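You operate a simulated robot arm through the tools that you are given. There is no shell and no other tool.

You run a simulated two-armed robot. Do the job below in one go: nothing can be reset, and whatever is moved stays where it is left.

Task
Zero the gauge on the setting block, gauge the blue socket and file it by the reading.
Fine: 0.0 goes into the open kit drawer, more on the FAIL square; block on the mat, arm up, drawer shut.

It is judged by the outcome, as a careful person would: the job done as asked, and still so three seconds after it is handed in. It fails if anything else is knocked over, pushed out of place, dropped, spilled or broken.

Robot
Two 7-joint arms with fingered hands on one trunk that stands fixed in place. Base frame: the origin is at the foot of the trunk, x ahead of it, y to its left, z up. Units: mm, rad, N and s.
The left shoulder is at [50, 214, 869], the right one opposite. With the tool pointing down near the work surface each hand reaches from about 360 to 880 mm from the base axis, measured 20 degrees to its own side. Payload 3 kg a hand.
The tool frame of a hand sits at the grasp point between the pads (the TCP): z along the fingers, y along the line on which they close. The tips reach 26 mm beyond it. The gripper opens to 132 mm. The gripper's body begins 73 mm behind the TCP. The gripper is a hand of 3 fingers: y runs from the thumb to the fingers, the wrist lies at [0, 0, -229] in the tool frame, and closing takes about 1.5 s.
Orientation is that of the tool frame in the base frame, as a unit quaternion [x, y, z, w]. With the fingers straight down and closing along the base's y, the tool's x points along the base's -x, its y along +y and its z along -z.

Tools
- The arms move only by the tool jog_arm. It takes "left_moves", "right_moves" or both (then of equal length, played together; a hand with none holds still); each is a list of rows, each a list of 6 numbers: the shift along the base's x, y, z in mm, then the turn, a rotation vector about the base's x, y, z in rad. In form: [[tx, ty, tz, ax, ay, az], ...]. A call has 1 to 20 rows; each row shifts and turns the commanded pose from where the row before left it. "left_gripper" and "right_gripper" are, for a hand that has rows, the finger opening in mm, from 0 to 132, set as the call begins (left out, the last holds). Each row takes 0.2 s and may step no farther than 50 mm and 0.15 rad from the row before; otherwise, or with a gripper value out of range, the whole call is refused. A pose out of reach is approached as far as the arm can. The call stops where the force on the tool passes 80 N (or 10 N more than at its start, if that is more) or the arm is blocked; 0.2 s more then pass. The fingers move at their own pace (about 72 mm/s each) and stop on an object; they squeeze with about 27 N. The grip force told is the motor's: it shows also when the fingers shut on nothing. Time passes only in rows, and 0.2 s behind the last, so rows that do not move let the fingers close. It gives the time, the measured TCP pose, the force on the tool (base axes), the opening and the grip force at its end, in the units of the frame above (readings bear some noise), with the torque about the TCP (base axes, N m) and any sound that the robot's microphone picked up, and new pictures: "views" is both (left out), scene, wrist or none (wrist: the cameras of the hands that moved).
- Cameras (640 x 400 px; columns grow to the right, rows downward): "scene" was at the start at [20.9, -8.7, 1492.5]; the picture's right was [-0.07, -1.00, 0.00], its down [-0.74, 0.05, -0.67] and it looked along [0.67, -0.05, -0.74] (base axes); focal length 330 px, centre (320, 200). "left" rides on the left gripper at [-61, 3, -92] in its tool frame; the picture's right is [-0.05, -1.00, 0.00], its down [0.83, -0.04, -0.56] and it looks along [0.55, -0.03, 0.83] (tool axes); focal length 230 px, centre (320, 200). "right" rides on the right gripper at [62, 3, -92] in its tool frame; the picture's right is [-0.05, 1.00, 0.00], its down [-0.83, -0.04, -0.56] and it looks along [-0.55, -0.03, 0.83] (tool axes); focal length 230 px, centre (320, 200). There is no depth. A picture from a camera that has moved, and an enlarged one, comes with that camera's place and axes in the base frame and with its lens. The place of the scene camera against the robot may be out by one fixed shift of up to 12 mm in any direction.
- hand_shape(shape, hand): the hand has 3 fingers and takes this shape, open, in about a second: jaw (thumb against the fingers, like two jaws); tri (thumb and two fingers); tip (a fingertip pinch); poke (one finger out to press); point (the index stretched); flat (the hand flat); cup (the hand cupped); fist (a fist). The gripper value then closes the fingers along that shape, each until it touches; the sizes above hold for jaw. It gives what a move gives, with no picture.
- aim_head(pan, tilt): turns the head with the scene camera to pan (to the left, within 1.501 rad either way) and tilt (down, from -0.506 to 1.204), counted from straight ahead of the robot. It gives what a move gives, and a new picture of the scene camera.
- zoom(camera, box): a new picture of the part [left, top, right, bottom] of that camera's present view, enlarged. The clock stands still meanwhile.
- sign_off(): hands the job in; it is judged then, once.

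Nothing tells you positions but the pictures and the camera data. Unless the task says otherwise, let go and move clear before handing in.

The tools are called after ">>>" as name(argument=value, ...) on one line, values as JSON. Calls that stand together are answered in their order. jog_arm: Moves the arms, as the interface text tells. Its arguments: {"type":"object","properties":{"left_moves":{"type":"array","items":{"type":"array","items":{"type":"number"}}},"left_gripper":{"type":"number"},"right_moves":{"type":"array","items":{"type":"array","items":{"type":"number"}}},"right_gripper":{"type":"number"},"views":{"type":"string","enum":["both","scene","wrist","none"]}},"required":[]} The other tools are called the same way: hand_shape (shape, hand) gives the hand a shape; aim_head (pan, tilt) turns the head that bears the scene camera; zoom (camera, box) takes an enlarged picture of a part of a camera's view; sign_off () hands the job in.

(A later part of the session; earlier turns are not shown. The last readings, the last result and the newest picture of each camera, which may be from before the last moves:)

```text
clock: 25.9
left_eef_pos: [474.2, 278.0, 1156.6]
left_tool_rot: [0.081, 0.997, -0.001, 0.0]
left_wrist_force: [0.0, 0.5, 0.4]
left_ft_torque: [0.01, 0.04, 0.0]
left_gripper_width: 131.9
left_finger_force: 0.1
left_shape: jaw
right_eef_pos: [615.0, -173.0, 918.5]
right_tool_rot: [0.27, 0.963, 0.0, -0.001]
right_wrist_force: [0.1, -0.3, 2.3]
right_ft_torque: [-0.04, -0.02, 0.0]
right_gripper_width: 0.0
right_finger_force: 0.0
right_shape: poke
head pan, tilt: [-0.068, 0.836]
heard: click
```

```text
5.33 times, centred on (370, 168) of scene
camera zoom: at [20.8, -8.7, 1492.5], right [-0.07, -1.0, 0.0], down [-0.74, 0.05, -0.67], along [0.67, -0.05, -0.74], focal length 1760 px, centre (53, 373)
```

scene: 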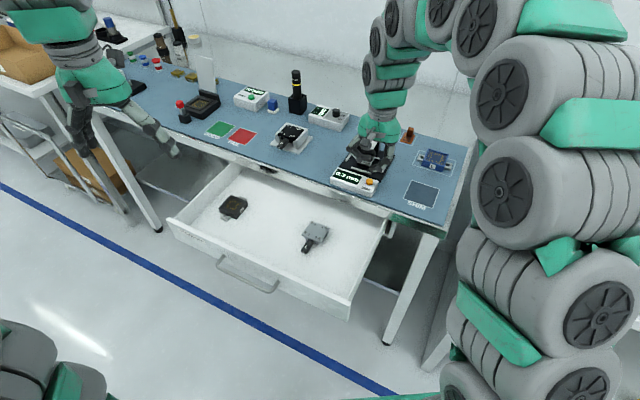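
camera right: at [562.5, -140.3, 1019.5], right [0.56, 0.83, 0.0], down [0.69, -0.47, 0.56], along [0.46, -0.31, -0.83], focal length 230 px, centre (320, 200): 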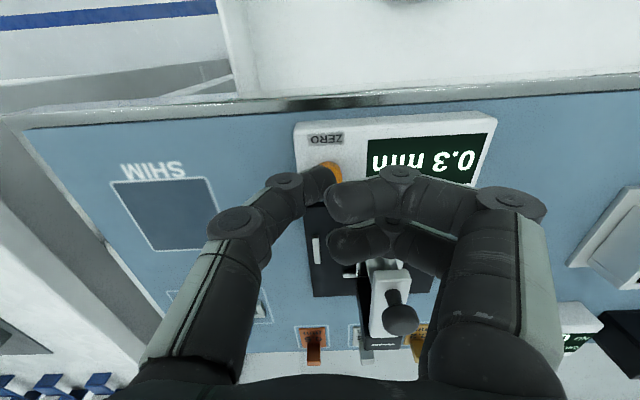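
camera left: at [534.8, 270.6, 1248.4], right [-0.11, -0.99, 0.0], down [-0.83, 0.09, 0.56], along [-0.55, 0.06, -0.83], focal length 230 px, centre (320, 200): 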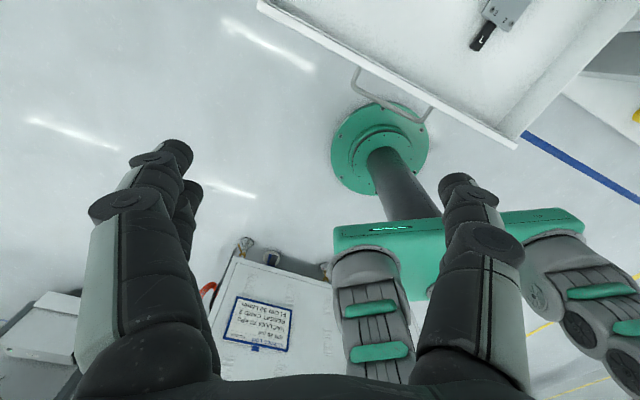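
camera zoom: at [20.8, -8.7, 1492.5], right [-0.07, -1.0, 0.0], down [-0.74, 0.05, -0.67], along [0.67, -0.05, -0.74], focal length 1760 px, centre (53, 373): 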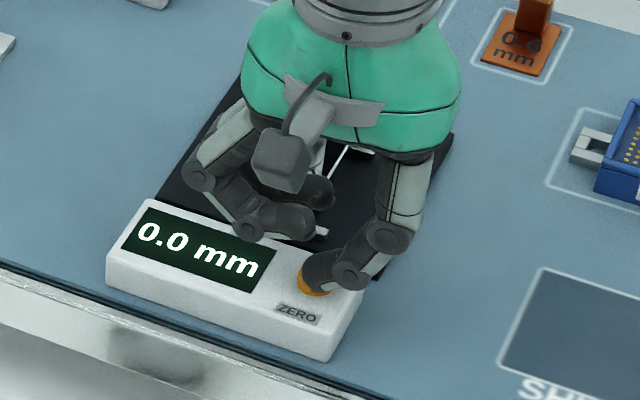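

The gauge clicked and reads 0.0 mm: it's zeroed on the block. I'll lift off, return to jaw shape, tilt the hand forward again and go over the ball to raise the arm.

>>> jog_arm(right_moves=[[0, 0, 15, 0, 0, 0], [0, 0, 45, 0, 0, 0], [0, 0, 50, 0, 0, 0], [0, 0, 0, 0, 0, 0]], views="none")

>>> hand_shape(hand="right", shape="jaw")

>>> jog_arm(right_moves=[[25, -2, 0, -0.0518, -0.0855, 0], [25, -2, 0, -0.0518, -0.0855, 0], [25, -2, 0, -0.0518, -0.0855, 0], [0, 0, 0, 0, 0, 0]], right_gripper=60, views="both")

>>> zoom(camera="right", box=[220, 20, 420, 220])

>>> zoom(camera="scene", box=[335, 105, 405, 195])

```text
clock: 26.9
left_eef_pos: [473.5, 278.2, 1155.7]
left_tool_rot: [0.08, 0.997, 0.001, 0.0]
left_wrist_force: [-0.2, -0.6, -0.2]
left_ft_torque: [0.0, -0.01, -0.03]
left_gripper_width: 131.9
left_finger_force: 0.1
left_shape: jaw
right_eef_pos: [614.6, -172.9, 1030.0]
right_tool_rot: [0.271, 0.963, 0.001, 0.0]
right_wrist_force: [-0.5, -0.7, 0.6]
right_ft_torque: [-0.01, -0.02, -0.02]
right_gripper_width: 0.0
right_finger_force: 0.0
right_shape: poke
head pan, tilt: [-0.068, 0.836]
```

```text
clock: 27.8
left_eef_pos: [473.7, 277.2, 1156.2]
left_tool_rot: [0.081, 0.997, 0.0, 0.0]
left_wrist_force: [-0.9, -0.6, -0.7]
left_ft_torque: [0.01, 0.02, -0.01]
left_gripper_width: 131.9
left_finger_force: 0.1
left_shape: jaw
right_eef_pos: [614.8, -173.0, 1028.9]
right_tool_rot: [0.27, 0.963, 0.0, 0.0]
right_wrist_force: [0.1, 0.7, -0.7]
right_ft_torque: [-0.01, 0.0, 0.01]
right_gripper_width: 132.0
right_finger_force: 0.1
right_shape: jaw
head pan, tilt: [-0.068, 0.836]
```

```text
clock: 28.8
left_eef_pos: [474.3, 278.4, 1155.8]
left_tool_rot: [0.082, 0.997, -0.001, 0.0]
left_wrist_force: [0.0, 0.3, 0.6]
left_ft_torque: [-0.01, -0.04, 0.04]
left_gripper_width: 132.0
left_finger_force: 0.0
left_shape: jaw
right_eef_pos: [690.7, -178.8, 1027.3]
right_tool_rot: [0.267, 0.952, -0.04, 0.143]
right_wrist_force: [-0.4, -0.1, 0.4]
right_ft_torque: [0.01, 0.03, -0.01]
right_gripper_width: 60.7
right_finger_force: 0.0
right_shape: jaw
head pan, tilt: [-0.068, 0.836]
camera right: at [616.9, -132.2, 1098.2], right [0.56, 0.83, 0.02], down [0.51, -0.36, 0.78], along [0.65, -0.43, -0.63], focal length 230 px, centre (320, 200)
```

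scene: 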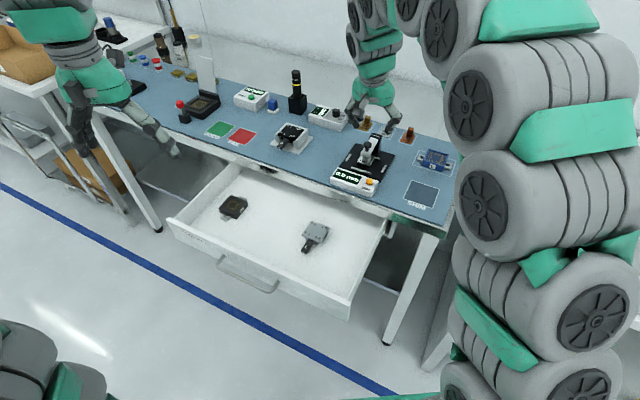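
right: 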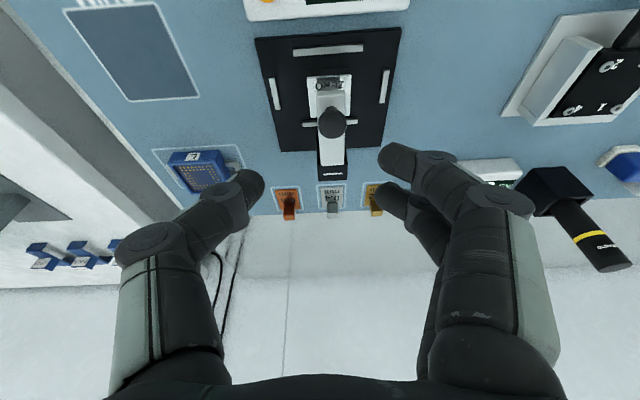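

```text
2.00 times, centred on (320, 120) of right
camera zoom: at [616.9, -132.2, 1098.2], right [0.56, 0.83, 0.02], down [0.51, -0.36, 0.78], along [0.65, -0.43, -0.63], focal length 460 px, centre (320, 360)
```

zoom: 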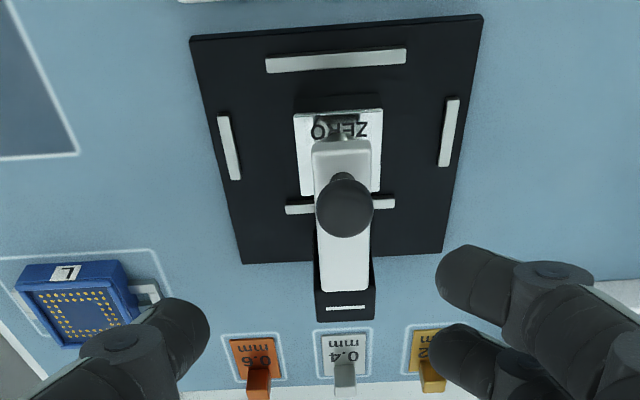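

```text
4.44 times, centred on (370, 150) of scene
camera zoom: at [20.8, -8.7, 1492.5], right [-0.07, -1.0, 0.0], down [-0.74, 0.05, -0.67], along [0.67, -0.05, -0.74], focal length 1466 px, centre (98, 422)
```

zoom: 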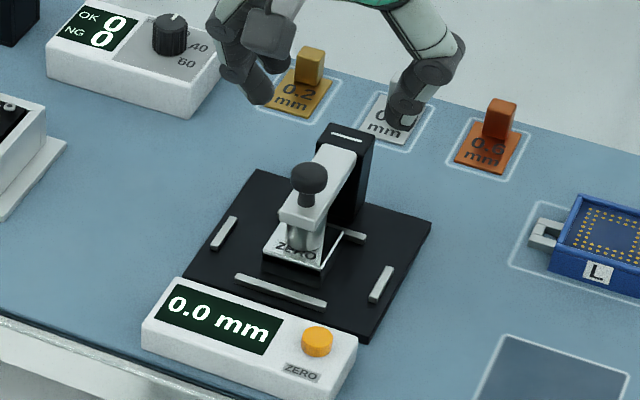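

Reading stays at 0.0. The ball is at about (701,-176,948); I'll lower the open fingers around it.

>>> jog_arm(right_moves=[[6.5, 5, -20, 0, 0, 0], [0, 0, -22, 0, 0, 0], [0, 0, -20, 0, 0, 0], [0, 0, 0, 0, 0, 0]], right_gripper=60, views="wrist")

>>> zoom(camera="right", box=[240, 70, 400, 230])

>>> zoom(camera="scene", box=[345, 105, 395, 165])

```text
clock: 29.8
left_eef_pos: [473.9, 277.3, 1156.6]
left_tool_rot: [0.082, 0.997, -0.001, 0.0]
left_wrist_force: [0.1, 0.2, 0.5]
left_ft_torque: [-0.01, 0.0, 0.01]
left_gripper_width: 132.1
left_finger_force: 0.1
left_shape: jaw
right_eef_pos: [696.8, -173.8, 965.4]
right_tool_rot: [0.267, 0.952, -0.041, 0.144]
right_wrist_force: [0.2, 0.0, -0.7]
right_ft_torque: [0.05, 0.0, 0.02]
right_gripper_width: 60.1
right_finger_force: 0.0
right_shape: jaw
head pan, tilt: [-0.068, 0.836]
camera right: at [623.3, -127.9, 1036.1], right [0.56, 0.83, 0.02], down [0.51, -0.36, 0.78], along [0.65, -0.43, -0.63], focal length 230 px, centre (320, 200)
```

right: 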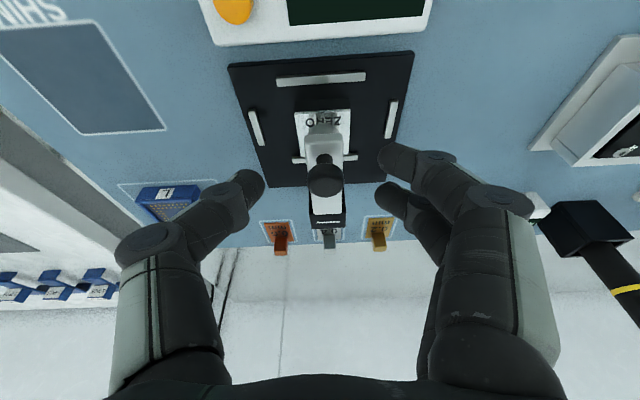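

```text
2.50 times, centred on (320, 150) of right
camera zoom: at [623.3, -127.9, 1036.1], right [0.56, 0.83, 0.02], down [0.51, -0.36, 0.78], along [0.65, -0.43, -0.63], focal length 575 px, centre (320, 325)
```

zoom: 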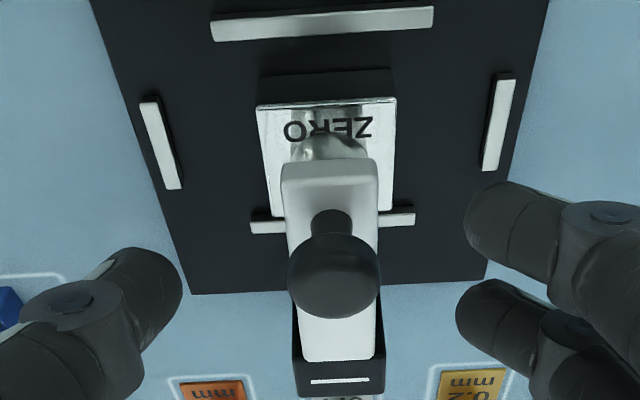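

```text
6.67 times, centred on (370, 135) of scene
camera zoom: at [20.9, -8.7, 1492.5], right [-0.07, -1.0, 0.0], down [-0.74, 0.05, -0.67], along [0.67, -0.05, -0.74], focal length 2200 px, centre (-13, 633)
```

zoom: 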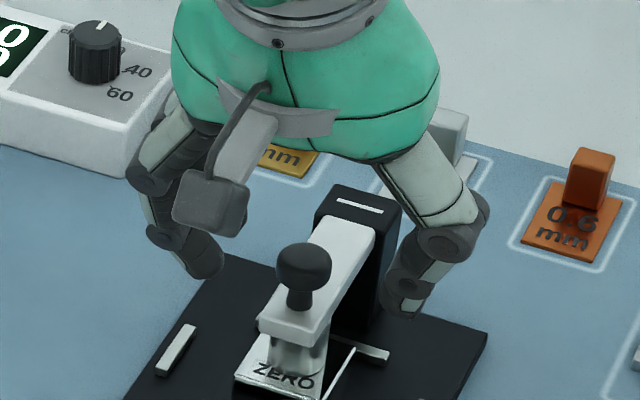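

The ball is about 3 mm off centre between the fingers; I'll correct that, then close on it.

>>> jog_arm(right_moves=[[-0.7, 4.0, -0.8, 0, 0, 0], [0, 0, 0, 0, 0, 0]], right_gripper=60, views="none")

>>> jog_arm(right_moves=[[0, 0, 0, 0, 0, 0], [0, 0, 0, 0, 0, 0], [0, 0, 0, 0, 0, 0], [0, 0, 0, 0, 0, 0], [0, 0, 0, 0, 0, 0], [0, 0, 0, 0, 0, 0]], right_gripper=4, views="wrist")

>>> zoom(camera="right", box=[240, 70, 400, 230])

>>> zoom(camera="scene", box=[345, 105, 395, 165])

```text
clock: 30.4
left_eef_pos: [475.2, 278.5, 1156.0]
left_tool_rot: [0.082, 0.997, 0.0, -0.001]
left_wrist_force: [-0.1, -0.2, -0.1]
left_ft_torque: [0.0, -0.03, 0.01]
left_gripper_width: 131.8
left_finger_force: 0.0
left_shape: jaw
right_eef_pos: [695.0, -169.9, 963.8]
right_tool_rot: [0.268, 0.952, -0.041, 0.144]
right_wrist_force: [-0.1, 0.5, 0.3]
right_ft_torque: [0.03, -0.01, -0.03]
right_gripper_width: 60.6
right_finger_force: 0.1
right_shape: jaw
head pan, tilt: [-0.068, 0.836]
```

```text
clock: 31.8
left_eef_pos: [473.0, 278.4, 1156.9]
left_tool_rot: [0.081, 0.997, 0.0, 0.0]
left_wrist_force: [0.3, 0.4, 0.2]
left_ft_torque: [0.01, -0.02, 0.0]
left_gripper_width: 132.0
left_finger_force: 0.1
left_shape: jaw
right_eef_pos: [695.6, -170.0, 965.0]
right_tool_rot: [0.267, 0.952, -0.04, 0.143]
right_wrist_force: [-5.9, -2.0, 6.0]
right_ft_torque: [-0.02, 0.02, 0.01]
right_gripper_width: 2.3
right_finger_force: 26.4
right_shape: jaw
head pan, tilt: [-0.068, 0.836]
camera right: at [622.7, -123.9, 1035.6], right [0.56, 0.83, 0.02], down [0.51, -0.36, 0.78], along [0.65, -0.43, -0.63], focal length 230 px, centre (320, 200)
```

right: 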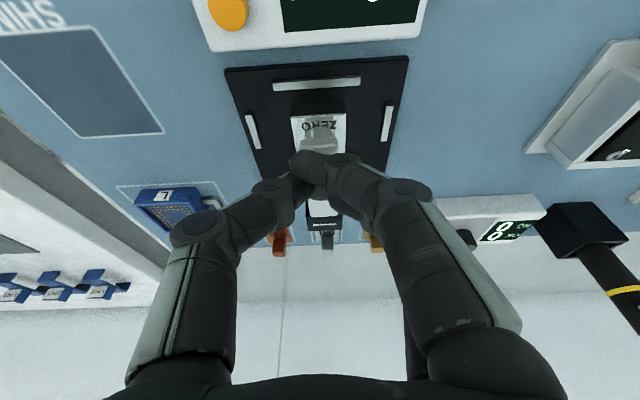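

```text
2.50 times, centred on (320, 150) of right
camera zoom: at [622.7, -123.9, 1035.6], right [0.56, 0.83, 0.02], down [0.51, -0.36, 0.78], along [0.65, -0.43, -0.63], focal length 575 px, centre (320, 325)
```

zoom: 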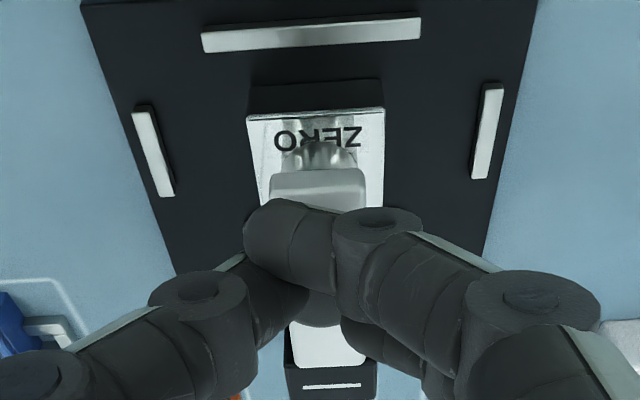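

```text
6.67 times, centred on (370, 135) of scene
camera zoom: at [20.7, -8.7, 1492.5], right [-0.07, -1.0, 0.0], down [-0.74, 0.05, -0.67], along [0.67, -0.05, -0.74], focal length 2200 px, centre (-13, 633)
```

zoom: 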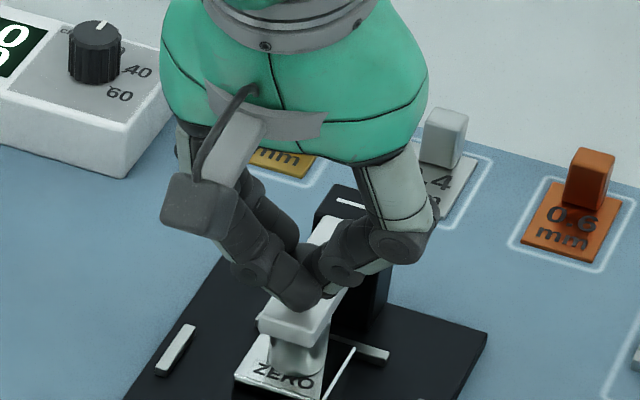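

The front finger hooks in front of the ball's neck and thumb and rear finger hold it. I'll raise the arm along the reverse arc in small steps.

>>> jog_arm(right_moves=[[1.1, -0.7, 4.4, 0, 0, 0], [1.1, -0.7, 4.4, 0, 0, 0], [1.1, -0.7, 4.4, 0, 0, 0]], views="wrist")

>>> zoom(camera="scene", box=[345, 105, 395, 165])

```text
clock: 32.6
left_eef_pos: [473.8, 279.1, 1157.4]
left_tool_rot: [0.081, 0.997, 0.0, 0.0]
left_wrist_force: [0.2, 0.0, -0.4]
left_ft_torque: [0.0, 0.01, 0.03]
left_gripper_width: 131.5
left_finger_force: 0.1
left_shape: jaw
right_eef_pos: [699.5, -172.8, 978.7]
right_tool_rot: [0.266, 0.952, -0.04, 0.144]
right_wrist_force: [0.2, 0.2, 0.3]
right_ft_torque: [0.0, 0.0, 0.02]
right_gripper_width: 0.0
right_finger_force: 26.9
right_shape: jaw
head pan, tilt: [-0.068, 0.836]
camera right: at [626.2, -126.3, 1048.8], right [0.56, 0.83, 0.02], down [0.52, -0.36, 0.78], along [0.65, -0.43, -0.63], focal length 230 px, centre (320, 200)
```

right: 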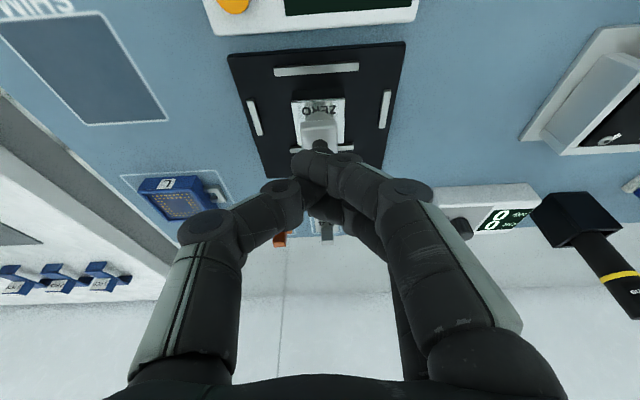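

```text
6.67 times, centred on (370, 135) of scene
camera zoom: at [20.9, -8.7, 1492.5], right [-0.07, -1.0, 0.0], down [-0.74, 0.05, -0.67], along [0.67, -0.05, -0.74], focal length 2200 px, centre (-13, 633)
```

zoom: 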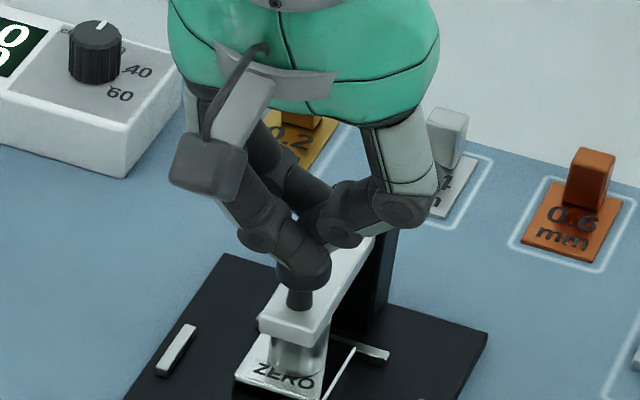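

The fingers slipped off the top of the ball, and the arm stayed down. I'll reopen, go about 10 mm deeper so the fingers close below the ball's widest part, and try again.

>>> jog_arm(right_moves=[[0, 0, 4, 0, 0, 0], [0, 0, 0, 0, 0, 0], [0, 0, 0, 0, 0, 0], [0, 0, 0, 0, 0, 0]], right_gripper=60, views="none")

>>> jog_arm(right_moves=[[-2, 1.2, -9, 0, 0, 0], [-2, 1.2, -9, 0, 0, 0], [0, 0, -9, 0, 0, 0], [0, 0, 0, 0, 0, 0]], views="wrist")

>>> zoom(camera="right", box=[240, 70, 400, 230])

>>> zoom(camera="scene", box=[345, 105, 395, 165])

```text
clock: 33.6
left_eef_pos: [472.7, 278.1, 1156.2]
left_tool_rot: [0.081, 0.997, 0.0, 0.0]
left_wrist_force: [-0.1, 0.5, -0.6]
left_ft_torque: [-0.01, -0.01, 0.0]
left_gripper_width: 131.7
left_finger_force: 0.1
left_shape: jaw
right_eef_pos: [698.6, -171.9, 981.9]
right_tool_rot: [0.267, 0.952, -0.04, 0.144]
right_wrist_force: [0.7, -1.0, 0.2]
right_ft_torque: [-0.05, 0.0, 0.0]
right_gripper_width: 59.4
right_finger_force: 0.1
right_shape: jaw
head pan, tilt: [-0.068, 0.836]
```

```text
clock: 34.6
left_eef_pos: [473.6, 277.9, 1156.6]
left_tool_rot: [0.08, 0.997, 0.0, 0.0]
left_wrist_force: [-0.6, 0.4, 0.5]
left_ft_torque: [0.0, 0.01, -0.04]
left_gripper_width: 131.7
left_finger_force: 0.1
left_shape: jaw
right_eef_pos: [694.7, -169.9, 956.4]
right_tool_rot: [0.267, 0.952, -0.04, 0.144]
right_wrist_force: [0.1, -0.2, -0.4]
right_ft_torque: [0.03, 0.02, -0.02]
right_gripper_width: 59.4
right_finger_force: 0.1
right_shape: jaw
head pan, tilt: [-0.068, 0.836]
camera right: at [621.9, -123.8, 1025.6], right [0.56, 0.83, 0.02], down [0.52, -0.36, 0.78], along [0.65, -0.43, -0.63], focal length 230 px, centre (320, 200)
```

right: 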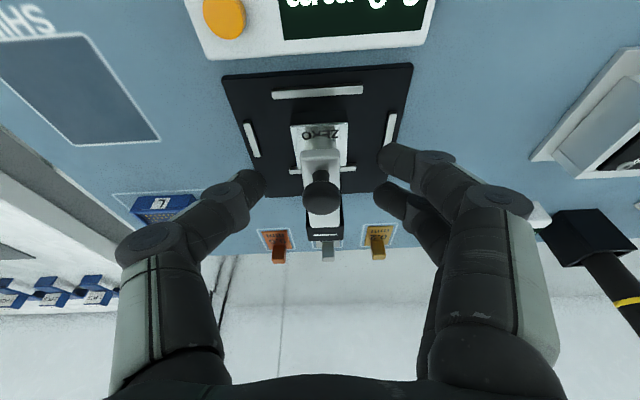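

```text
2.50 times, centred on (320, 150) of right
camera zoom: at [621.9, -123.8, 1025.6], right [0.56, 0.83, 0.02], down [0.52, -0.36, 0.78], along [0.65, -0.43, -0.63], focal length 575 px, centre (320, 325)
```

zoom: 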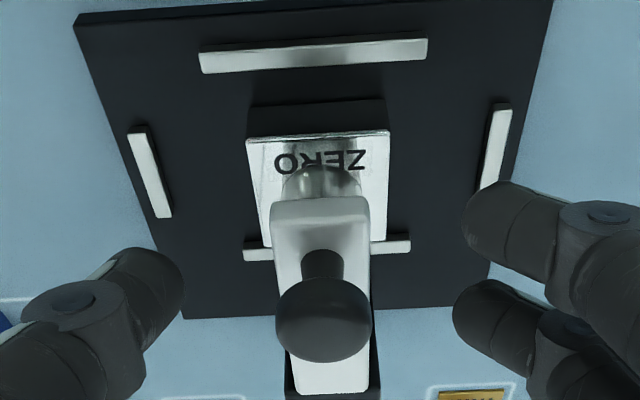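

```text
6.67 times, centred on (370, 135) of scene
camera zoom: at [20.9, -8.7, 1492.5], right [-0.07, -1.0, 0.0], down [-0.74, 0.05, -0.67], along [0.67, -0.05, -0.74], focal length 2200 px, centre (-13, 633)
```

zoom: 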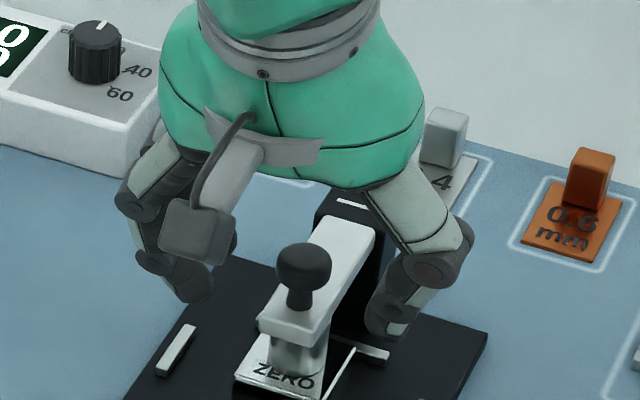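

The ball now sits deeper between the fingers. A small correction backward, then I'll close.

>>> jog_arm(right_moves=[[2.6, -1.6, 0, 0, 0, 0], [0, 0, 0, 0, 0, 0], [0, 0, 0, 0, 0, 0], [0, 0, 0, 0, 0, 0], [0, 0, 0, 0, 0, 0], [0, 0, 0, 0, 0, 0], [0, 0, 0, 0, 0, 0]], right_gripper=4, views="wrist")

>>> zoom(camera="right", box=[240, 70, 400, 230])

>>> zoom(camera="scene", box=[345, 105, 395, 165])

```text
clock: 36.2
left_eef_pos: [473.6, 278.1, 1157.3]
left_tool_rot: [0.081, 0.997, 0.0, 0.0]
left_wrist_force: [0.2, -0.2, -0.1]
left_ft_torque: [-0.02, -0.03, -0.02]
left_gripper_width: 132.0
left_finger_force: 0.1
left_shape: jaw
right_eef_pos: [696.9, -171.5, 955.3]
right_tool_rot: [0.267, 0.952, -0.04, 0.144]
right_wrist_force: [-5.8, -5.7, 0.3]
right_ft_torque: [-0.05, 0.06, -0.04]
right_gripper_width: 6.3
right_finger_force: 27.0
right_shape: jaw
head pan, tilt: [-0.068, 0.836]
camera right: at [624.7, -125.6, 1025.7], right [0.56, 0.83, 0.02], down [0.52, -0.36, 0.78], along [0.65, -0.43, -0.63], focal length 230 px, centre (320, 200)
```

right: 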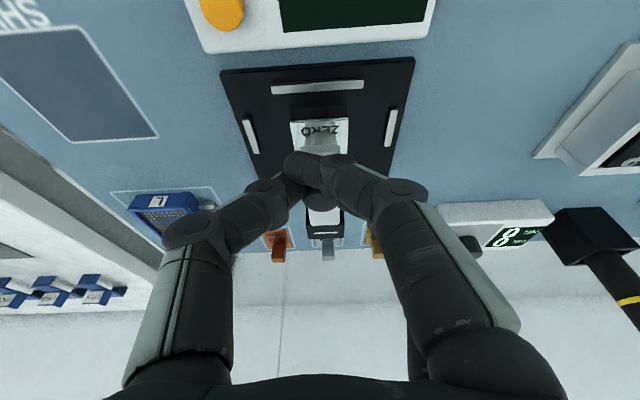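

```text
2.50 times, centred on (320, 150) of right
camera zoom: at [624.7, -125.6, 1025.7], right [0.56, 0.83, 0.02], down [0.52, -0.36, 0.78], along [0.65, -0.43, -0.63], focal length 575 px, centre (320, 325)
```

zoom: 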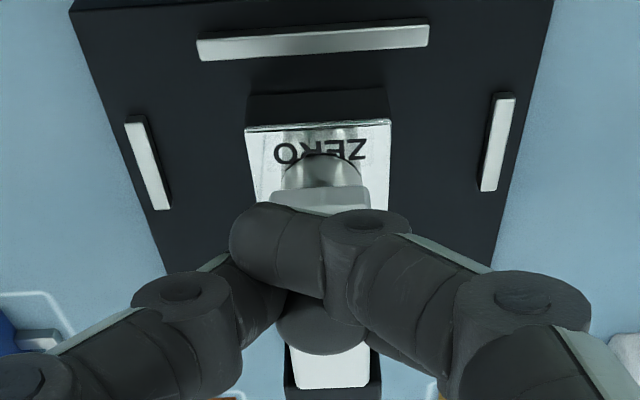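

```text
6.67 times, centred on (370, 135) of scene
camera zoom: at [20.8, -8.8, 1492.5], right [-0.07, -1.0, 0.0], down [-0.74, 0.05, -0.67], along [0.67, -0.05, -0.74], focal length 2200 px, centre (-13, 633)
```

zoom: 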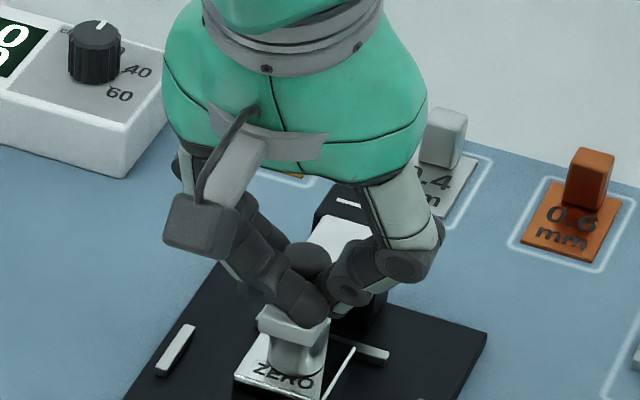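

Now the fingers close around the neck below the ball. I'll lift along the arc.

>>> jog_arm(right_moves=[[1.1, -0.7, 4.4, 0, 0, 0], [1.1, -0.7, 4.4, 0, 0, 0], [1.1, -0.7, 4.4, 0, 0, 0]], views="none")

>>> zoom(camera="scene", box=[340, 105, 400, 195])

```text
clock: 37.0
left_eef_pos: [473.7, 278.3, 1155.9]
left_tool_rot: [0.081, 0.997, 0.0, 0.0]
left_wrist_force: [-0.6, 0.1, -0.7]
left_ft_torque: [0.01, 0.04, 0.0]
left_gripper_width: 132.0
left_finger_force: 0.0
left_shape: jaw
right_eef_pos: [699.6, -173.4, 968.5]
right_tool_rot: [0.266, 0.952, -0.04, 0.145]
right_wrist_force: [-9.6, -5.4, -0.1]
right_ft_torque: [-0.05, 0.21, -0.07]
right_gripper_width: 6.5
right_finger_force: 27.0
right_shape: jaw
head pan, tilt: [-0.068, 0.836]
```

```text
4.44 times, centred on (370, 150) of scene
camera zoom: at [20.7, -8.8, 1492.5], right [-0.07, -1.0, 0.0], down [-0.74, 0.05, -0.67], along [0.67, -0.05, -0.74], focal length 1466 px, centre (98, 422)
```

zoom: 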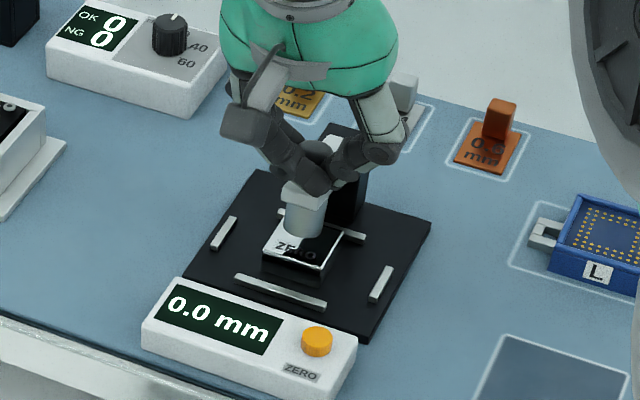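

The arm is rising with the hand. Continuing along the arc.

>>> jog_arm(right_moves=[[2.4, -2.2, 7.3, 0, 0, 0], [3.1, -2.5, 7.0, 0, 0, 0], [4.0, -2.4, 6.5, 0, 0, 0]], views="wrist")

```text
clock: 37.8
left_eef_pos: [472.1, 278.3, 1156.9]
left_tool_rot: [0.082, 0.997, 0.0, 0.0]
left_wrist_force: [-0.5, 0.3, 0.1]
left_ft_torque: [0.0, -0.02, -0.01]
left_gripper_width: 131.8
left_finger_force: 0.1
left_shape: jaw
right_eef_pos: [711.0, -180.4, 990.1]
right_tool_rot: [0.267, 0.952, -0.04, 0.144]
right_wrist_force: [-10.8, 0.1, 1.1]
right_ft_torque: [0.09, 0.43, -0.07]
right_gripper_width: 6.4
right_finger_force: 26.9
right_shape: jaw
head pan, tilt: [-0.068, 0.836]
camera right: at [637.3, -134.1, 1059.9], right [0.56, 0.83, 0.02], down [0.52, -0.36, 0.78], along [0.65, -0.43, -0.63], focal length 230 px, centre (320, 200)
```

right: 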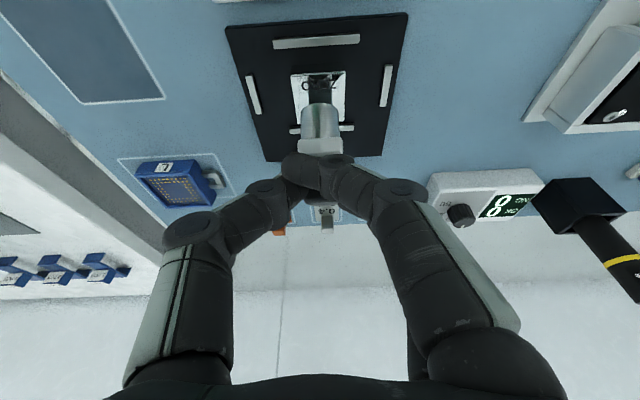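

>>> jog_arm(right_moves=[[4.5, -2.75, 6.0, 0, 0, 0], [5.0, -3.0, 5.4, 0, 0, 0], [5.4, -3.25, 4.9, 0, 0, 0], [5.9, -3.55, 4.1, 0, 0, 0]], views="wrist")

```text
clock: 38.8
left_eef_pos: [474.0, 278.3, 1156.1]
left_tool_rot: [0.081, 0.997, 0.0, 0.0]
left_wrist_force: [-0.3, -0.2, 0.7]
left_ft_torque: [-0.03, -0.02, 0.04]
left_gripper_width: 131.9
left_finger_force: 0.2
left_shape: jaw
right_eef_pos: [731.7, -194.6, 1011.7]
right_tool_rot: [0.268, 0.952, -0.04, 0.145]
right_wrist_force: [-11.1, -2.9, 7.1]
right_ft_torque: [-0.04, 0.42, -0.03]
right_gripper_width: 6.4
right_finger_force: 26.7
right_shape: jaw
head pan, tilt: [-0.068, 0.836]
camera right: at [658.5, -148.1, 1080.7], right [0.56, 0.83, 0.02], down [0.51, -0.36, 0.78], along [0.65, -0.43, -0.63], focal length 230 px, centre (320, 200)
```

right: 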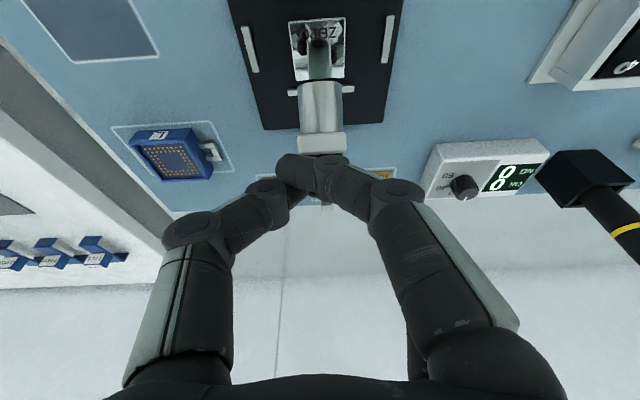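

>>> jog_arm(right_moves=[[6.2, -3.7, 4.0, 0, 0, 0], [6.4, -3.9, 3.2, 0, 0, 0], [6.7, -4.0, 2.4, 0, 0, 0]], views="wrist")

>>> zoom(camera="scene", box=[340, 85, 400, 175])

```text
clock: 39.6
left_eef_pos: [473.6, 277.1, 1156.8]
left_tool_rot: [0.081, 0.997, -0.001, 0.0]
left_wrist_force: [-0.1, 0.3, 0.4]
left_ft_torque: [-0.01, -0.02, -0.01]
left_gripper_width: 131.9
left_finger_force: 0.0
left_shape: jaw
right_eef_pos: [750.5, -208.2, 1018.4]
right_tool_rot: [0.269, 0.952, -0.039, 0.144]
right_wrist_force: [-9.7, -13.7, 1.5]
right_ft_torque: [-0.23, 0.24, -0.09]
right_gripper_width: 3.5
right_finger_force: 27.6
right_shape: jaw
head pan, tilt: [-0.068, 0.836]
camera right: at [677.7, -160.4, 1089.5], right [0.56, 0.83, 0.02], down [0.51, -0.37, 0.78], along [0.65, -0.43, -0.63], focal length 230 px, centre (320, 200)
```

right: 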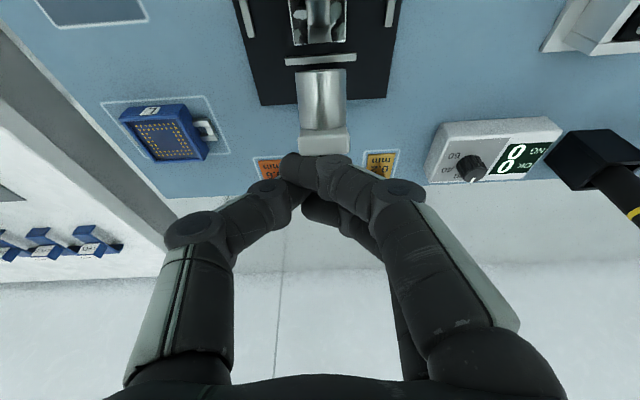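

```text
4.44 times, centred on (370, 130) of scene
camera zoom: at [20.7, -8.9, 1492.5], right [-0.07, -1.0, 0.0], down [-0.74, 0.05, -0.67], along [0.67, -0.05, -0.74], focal length 1466 px, centre (98, 511)
```

zoom: 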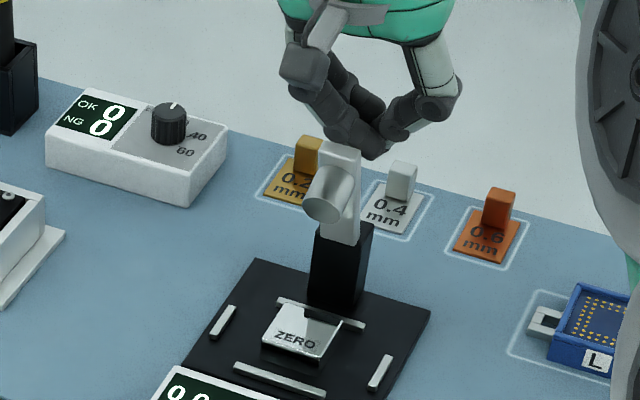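

Nearly up. I'll finish the arc with a small lateral relief.

>>> jog_arm(right_moves=[[6.2, -5.0, 1.6, 0, 0, 0], [6.3, -5.0, 0.6, 0, 0, 0]], views="wrist")

>>> zoom(camera="scene", box=[340, 85, 400, 175])

>>> zoom(camera="right", box=[240, 70, 400, 230])

```text
clock: 40.2
left_eef_pos: [473.7, 277.7, 1157.0]
left_tool_rot: [0.081, 0.997, 0.001, 0.0]
left_wrist_force: [-0.8, 0.6, -0.3]
left_ft_torque: [-0.01, 0.03, 0.0]
left_gripper_width: 131.7
left_finger_force: 0.1
left_shape: jaw
right_eef_pos: [762.8, -213.7, 1022.0]
right_tool_rot: [0.266, 0.952, -0.039, 0.145]
right_wrist_force: [-6.6, -7.8, 1.2]
right_ft_torque: [-0.15, 0.13, -0.07]
right_gripper_width: 2.7
right_finger_force: 26.9
right_shape: jaw
head pan, tilt: [-0.068, 0.836]
camera right: at [690.4, -168.5, 1092.3], right [0.56, 0.83, 0.02], down [0.51, -0.36, 0.78], along [0.65, -0.43, -0.63], focal length 230 px, centre (320, 200)
```

right: 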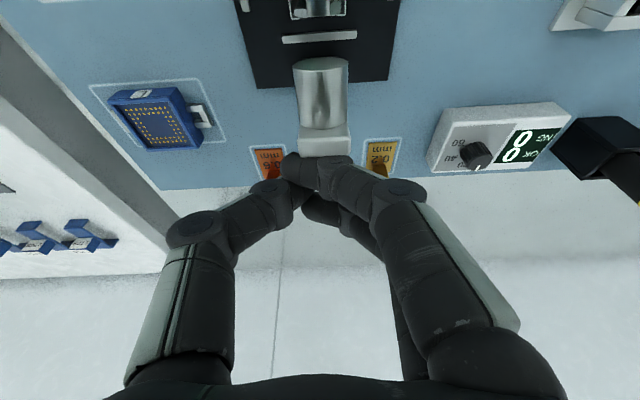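

```text
4.44 times, centred on (370, 130) of scene
camera zoom: at [20.8, -8.8, 1492.5], right [-0.07, -1.0, 0.0], down [-0.74, 0.05, -0.67], along [0.67, -0.05, -0.74], focal length 1466 px, centre (98, 511)
```

zoom: 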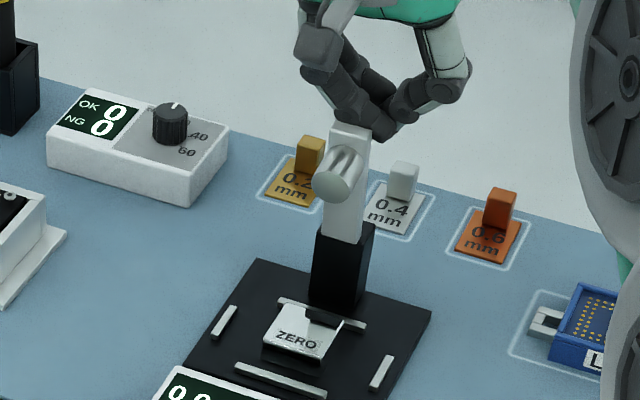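

```text
2.50 times, centred on (320, 150) of right
camera zoom: at [690.4, -168.5, 1092.3], right [0.56, 0.83, 0.02], down [0.51, -0.36, 0.78], along [0.65, -0.43, -0.63], focal length 575 px, centre (320, 325)
```

zoom: 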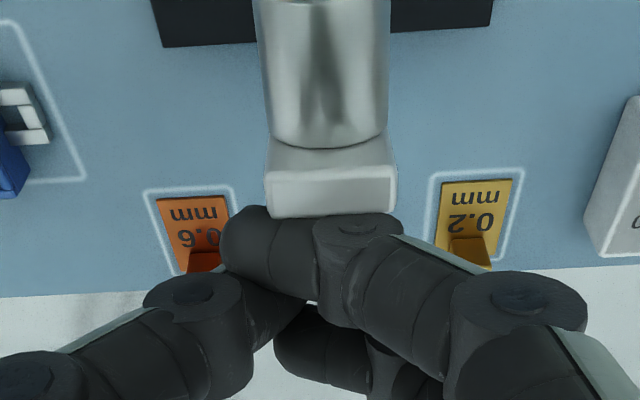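

About 0.17 rad to go. Two more small steps.

>>> jog_arm(right_moves=[[6.3, -4.6, 0, 0, 0, 0], [6.3, -4.4, -0.6, 0, 0, 0]], views="wrist")

>>> zoom(camera="scene", box=[340, 85, 400, 175])

```text
clock: 40.8
left_eef_pos: [473.8, 277.2, 1157.1]
left_tool_rot: [0.081, 0.997, 0.0, -0.001]
left_wrist_force: [-1.2, 0.3, -0.4]
left_ft_torque: [-0.02, -0.03, -0.01]
left_gripper_width: 132.0
left_finger_force: 0.0
left_shape: jaw
right_eef_pos: [776.3, -223.0, 1021.6]
right_tool_rot: [0.267, 0.952, -0.041, 0.144]
right_wrist_force: [-2.5, -5.4, 3.7]
right_ft_torque: [-0.02, 0.05, -0.03]
right_gripper_width: 2.0
right_finger_force: 27.8
right_shape: jaw
head pan, tilt: [-0.068, 0.836]
camera right: at [703.2, -177.6, 1091.4], right [0.56, 0.83, 0.02], down [0.52, -0.36, 0.78], along [0.65, -0.43, -0.63], focal length 230 px, centre (320, 200)
```

right: 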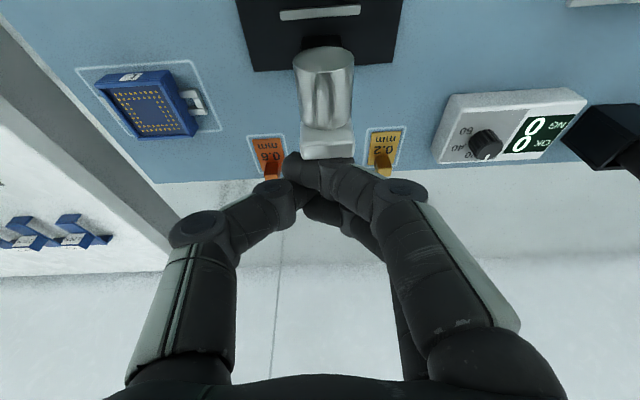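

```text
4.44 times, centred on (370, 130) of scene
camera zoom: at [20.8, -8.7, 1492.5], right [-0.07, -1.0, 0.0], down [-0.74, 0.05, -0.67], along [0.67, -0.05, -0.74], focal length 1466 px, centre (98, 511)
```

zoom: 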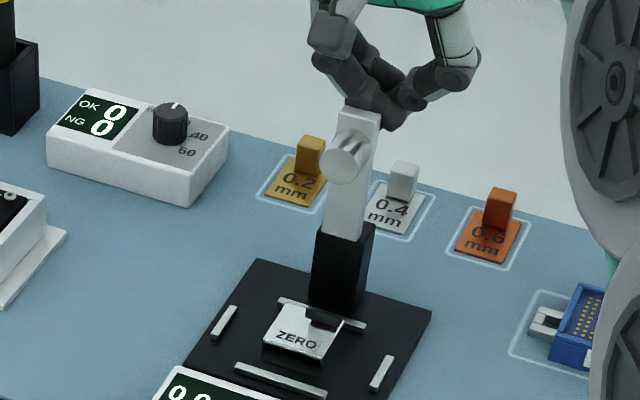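

The arm is back at its starting upright position. I'll open, rise clear and confirm it stays up.

>>> jog_arm(right_moves=[[0, 0, 0, 0, 0, 0], [0, 0, 0, 0, 0, 0], [0, 0, 0, 0, 0, 0], [0, 0, 0, 0, 0, 0]], right_gripper=70, views="none")

>>> jog_arm(right_moves=[[-5, 3, 19, 0, 0, 0], [-5, 3, 19, 0, 0, 0], [-25, 15, 0, 0, 0, 0], [-30, 18, 0, 0.0518, 0.0855, 0], [-30, 18, 0, 0.0518, 0.0855, 0], [-30, 18, 0, 0.0518, 0.0855, 0], [0, 0, 0, 0, 0, 0]], views="both")

>>> zoom(camera="scene", box=[330, 90, 410, 200])

>>> zoom(camera="right", box=[250, 80, 410, 260])

```text
clock: 41.8
left_eef_pos: [472.8, 277.5, 1158.0]
left_tool_rot: [0.081, 0.997, 0.0, 0.0]
left_wrist_force: [0.5, -0.7, 0.0]
left_ft_torque: [-0.01, -0.04, 0.02]
left_gripper_width: 131.9
left_finger_force: 0.0
left_shape: jaw
right_eef_pos: [775.7, -223.1, 1022.3]
right_tool_rot: [0.267, 0.952, -0.04, 0.145]
right_wrist_force: [-4.4, -9.3, 23.0]
right_ft_torque: [0.05, 0.19, 0.08]
right_gripper_width: 60.1
right_finger_force: 0.1
right_shape: jaw
head pan, tilt: [-0.068, 0.836]
```

```text
clock: 43.4
left_eef_pos: [474.2, 277.6, 1157.0]
left_tool_rot: [0.081, 0.997, 0.0, 0.0]
left_wrist_force: [-0.2, 0.5, -0.1]
left_ft_torque: [-0.03, 0.02, -0.01]
left_gripper_width: 132.1
left_finger_force: 0.0
left_shape: jaw
right_eef_pos: [650.9, -147.4, 1055.9]
right_tool_rot: [0.27, 0.963, 0.0, -0.002]
right_wrist_force: [0.4, 0.1, -0.4]
right_ft_torque: [0.0, 0.03, -0.04]
right_gripper_width: 69.1
right_finger_force: 0.0
right_shape: jaw
head pan, tilt: [-0.068, 0.836]
camera right: at [599.4, -114.5, 1150.6], right [0.56, 0.83, 0.0], down [0.69, -0.47, 0.55], along [0.46, -0.31, -0.83], focal length 230 px, centre (320, 200)
```

scene: 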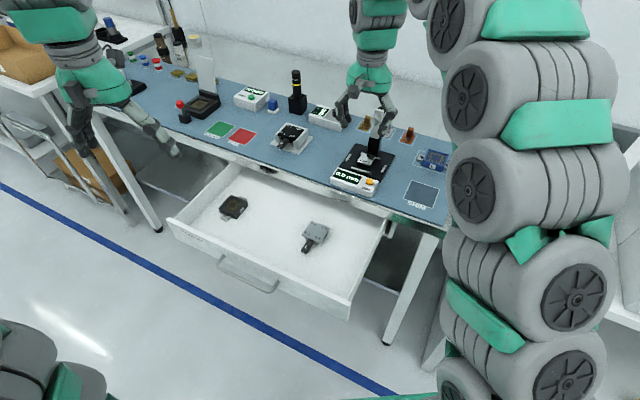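
right: 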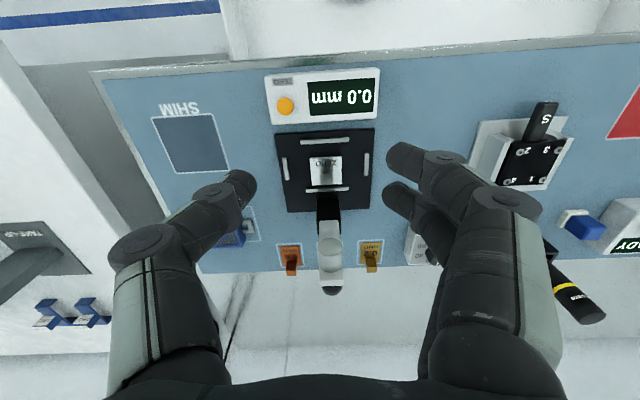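

```text
3.64 times, centred on (370, 145) of scene
camera zoom: at [20.9, -8.7, 1492.5], right [-0.07, -1.0, 0.0], down [-0.74, 0.05, -0.67], along [0.67, -0.05, -0.74], focal length 1200 px, centre (138, 400)
```

zoom: 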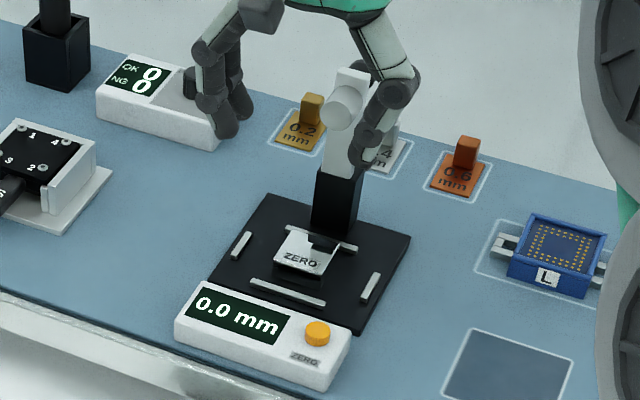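

```text
2.22 times, centred on (330, 170) of right
camera zoom: at [599.4, -114.5, 1150.6], right [0.56, 0.83, 0.0], down [0.69, -0.47, 0.55], along [0.46, -0.31, -0.83], focal length 511 px, centre (298, 267)
```

zoom: 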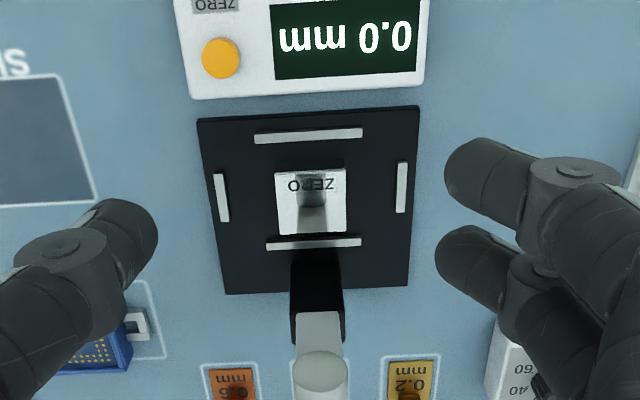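

The arm stays up and the gauge shows 0.0. Next is the block at about (709.5,-181.5): I'll come over it with a slight forward tilt (hand body clear of the raised arm) and check alignment before gripping.

>>> jog_arm(right_moves=[[17, -9.9, -25, -0.0518, -0.0855, 0], [17, -9.9, -30, -0.0518, -0.0855, 0], [16.8, -9.8, -30, 0, 0, 0], [0, 0, 0, 0, 0, 0]], right_gripper=68, views="both")

>>> zoom(camera="right", box=[230, 60, 410, 240])

>>> zoom(camera="scene", box=[330, 90, 410, 200])

```text
clock: 44.4
left_eef_pos: [474.4, 278.0, 1156.6]
left_tool_rot: [0.081, 0.997, -0.001, 0.0]
left_wrist_force: [0.0, -0.3, 0.4]
left_ft_torque: [0.0, 0.02, 0.01]
left_gripper_width: 131.7
left_finger_force: 0.0
left_shape: jaw
right_eef_pos: [702.2, -178.9, 974.2]
right_tool_rot: [0.269, 0.958, -0.026, 0.096]
right_wrist_force: [-0.8, 0.4, -0.1]
right_ft_torque: [-0.02, 0.01, -0.01]
right_gripper_width: 68.5
right_finger_force: 0.0
right_shape: jaw
head pan, tilt: [-0.068, 0.836]
camera right: at [635.1, -136.5, 1052.1], right [0.56, 0.83, 0.01], down [0.58, -0.4, 0.71], along [0.59, -0.39, -0.7], focal length 230 px, centre (320, 200)
```

scene: 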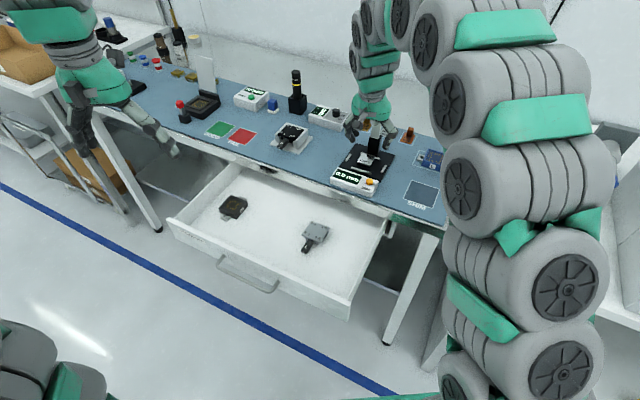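
right: 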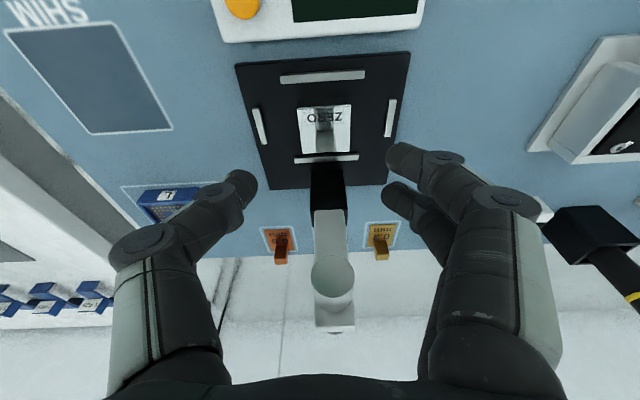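

```text
2.22 times, centred on (320, 150) of right
camera zoom: at [635.1, -136.5, 1052.1], right [0.56, 0.83, 0.01], down [0.58, -0.4, 0.71], along [0.59, -0.39, -0.7], focal length 511 px, centre (320, 311)
```

zoom: 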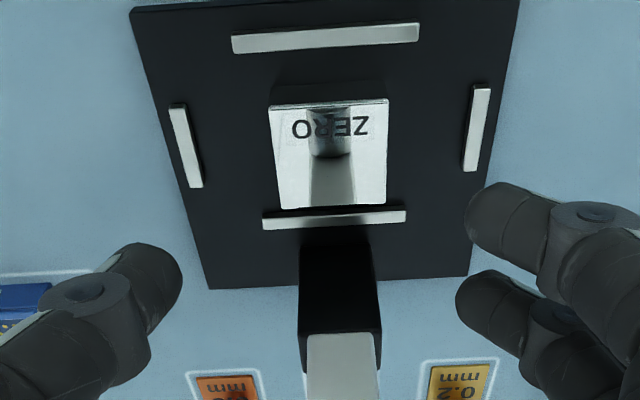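

```text
3.64 times, centred on (370, 145) of scene
camera zoom: at [20.9, -8.7, 1492.5], right [-0.07, -1.0, 0.0], down [-0.74, 0.05, -0.67], along [0.67, -0.05, -0.74], focal length 1200 px, centre (138, 400)
```

zoom: 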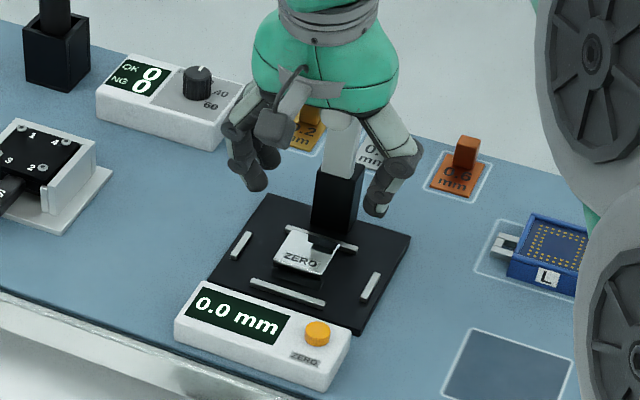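

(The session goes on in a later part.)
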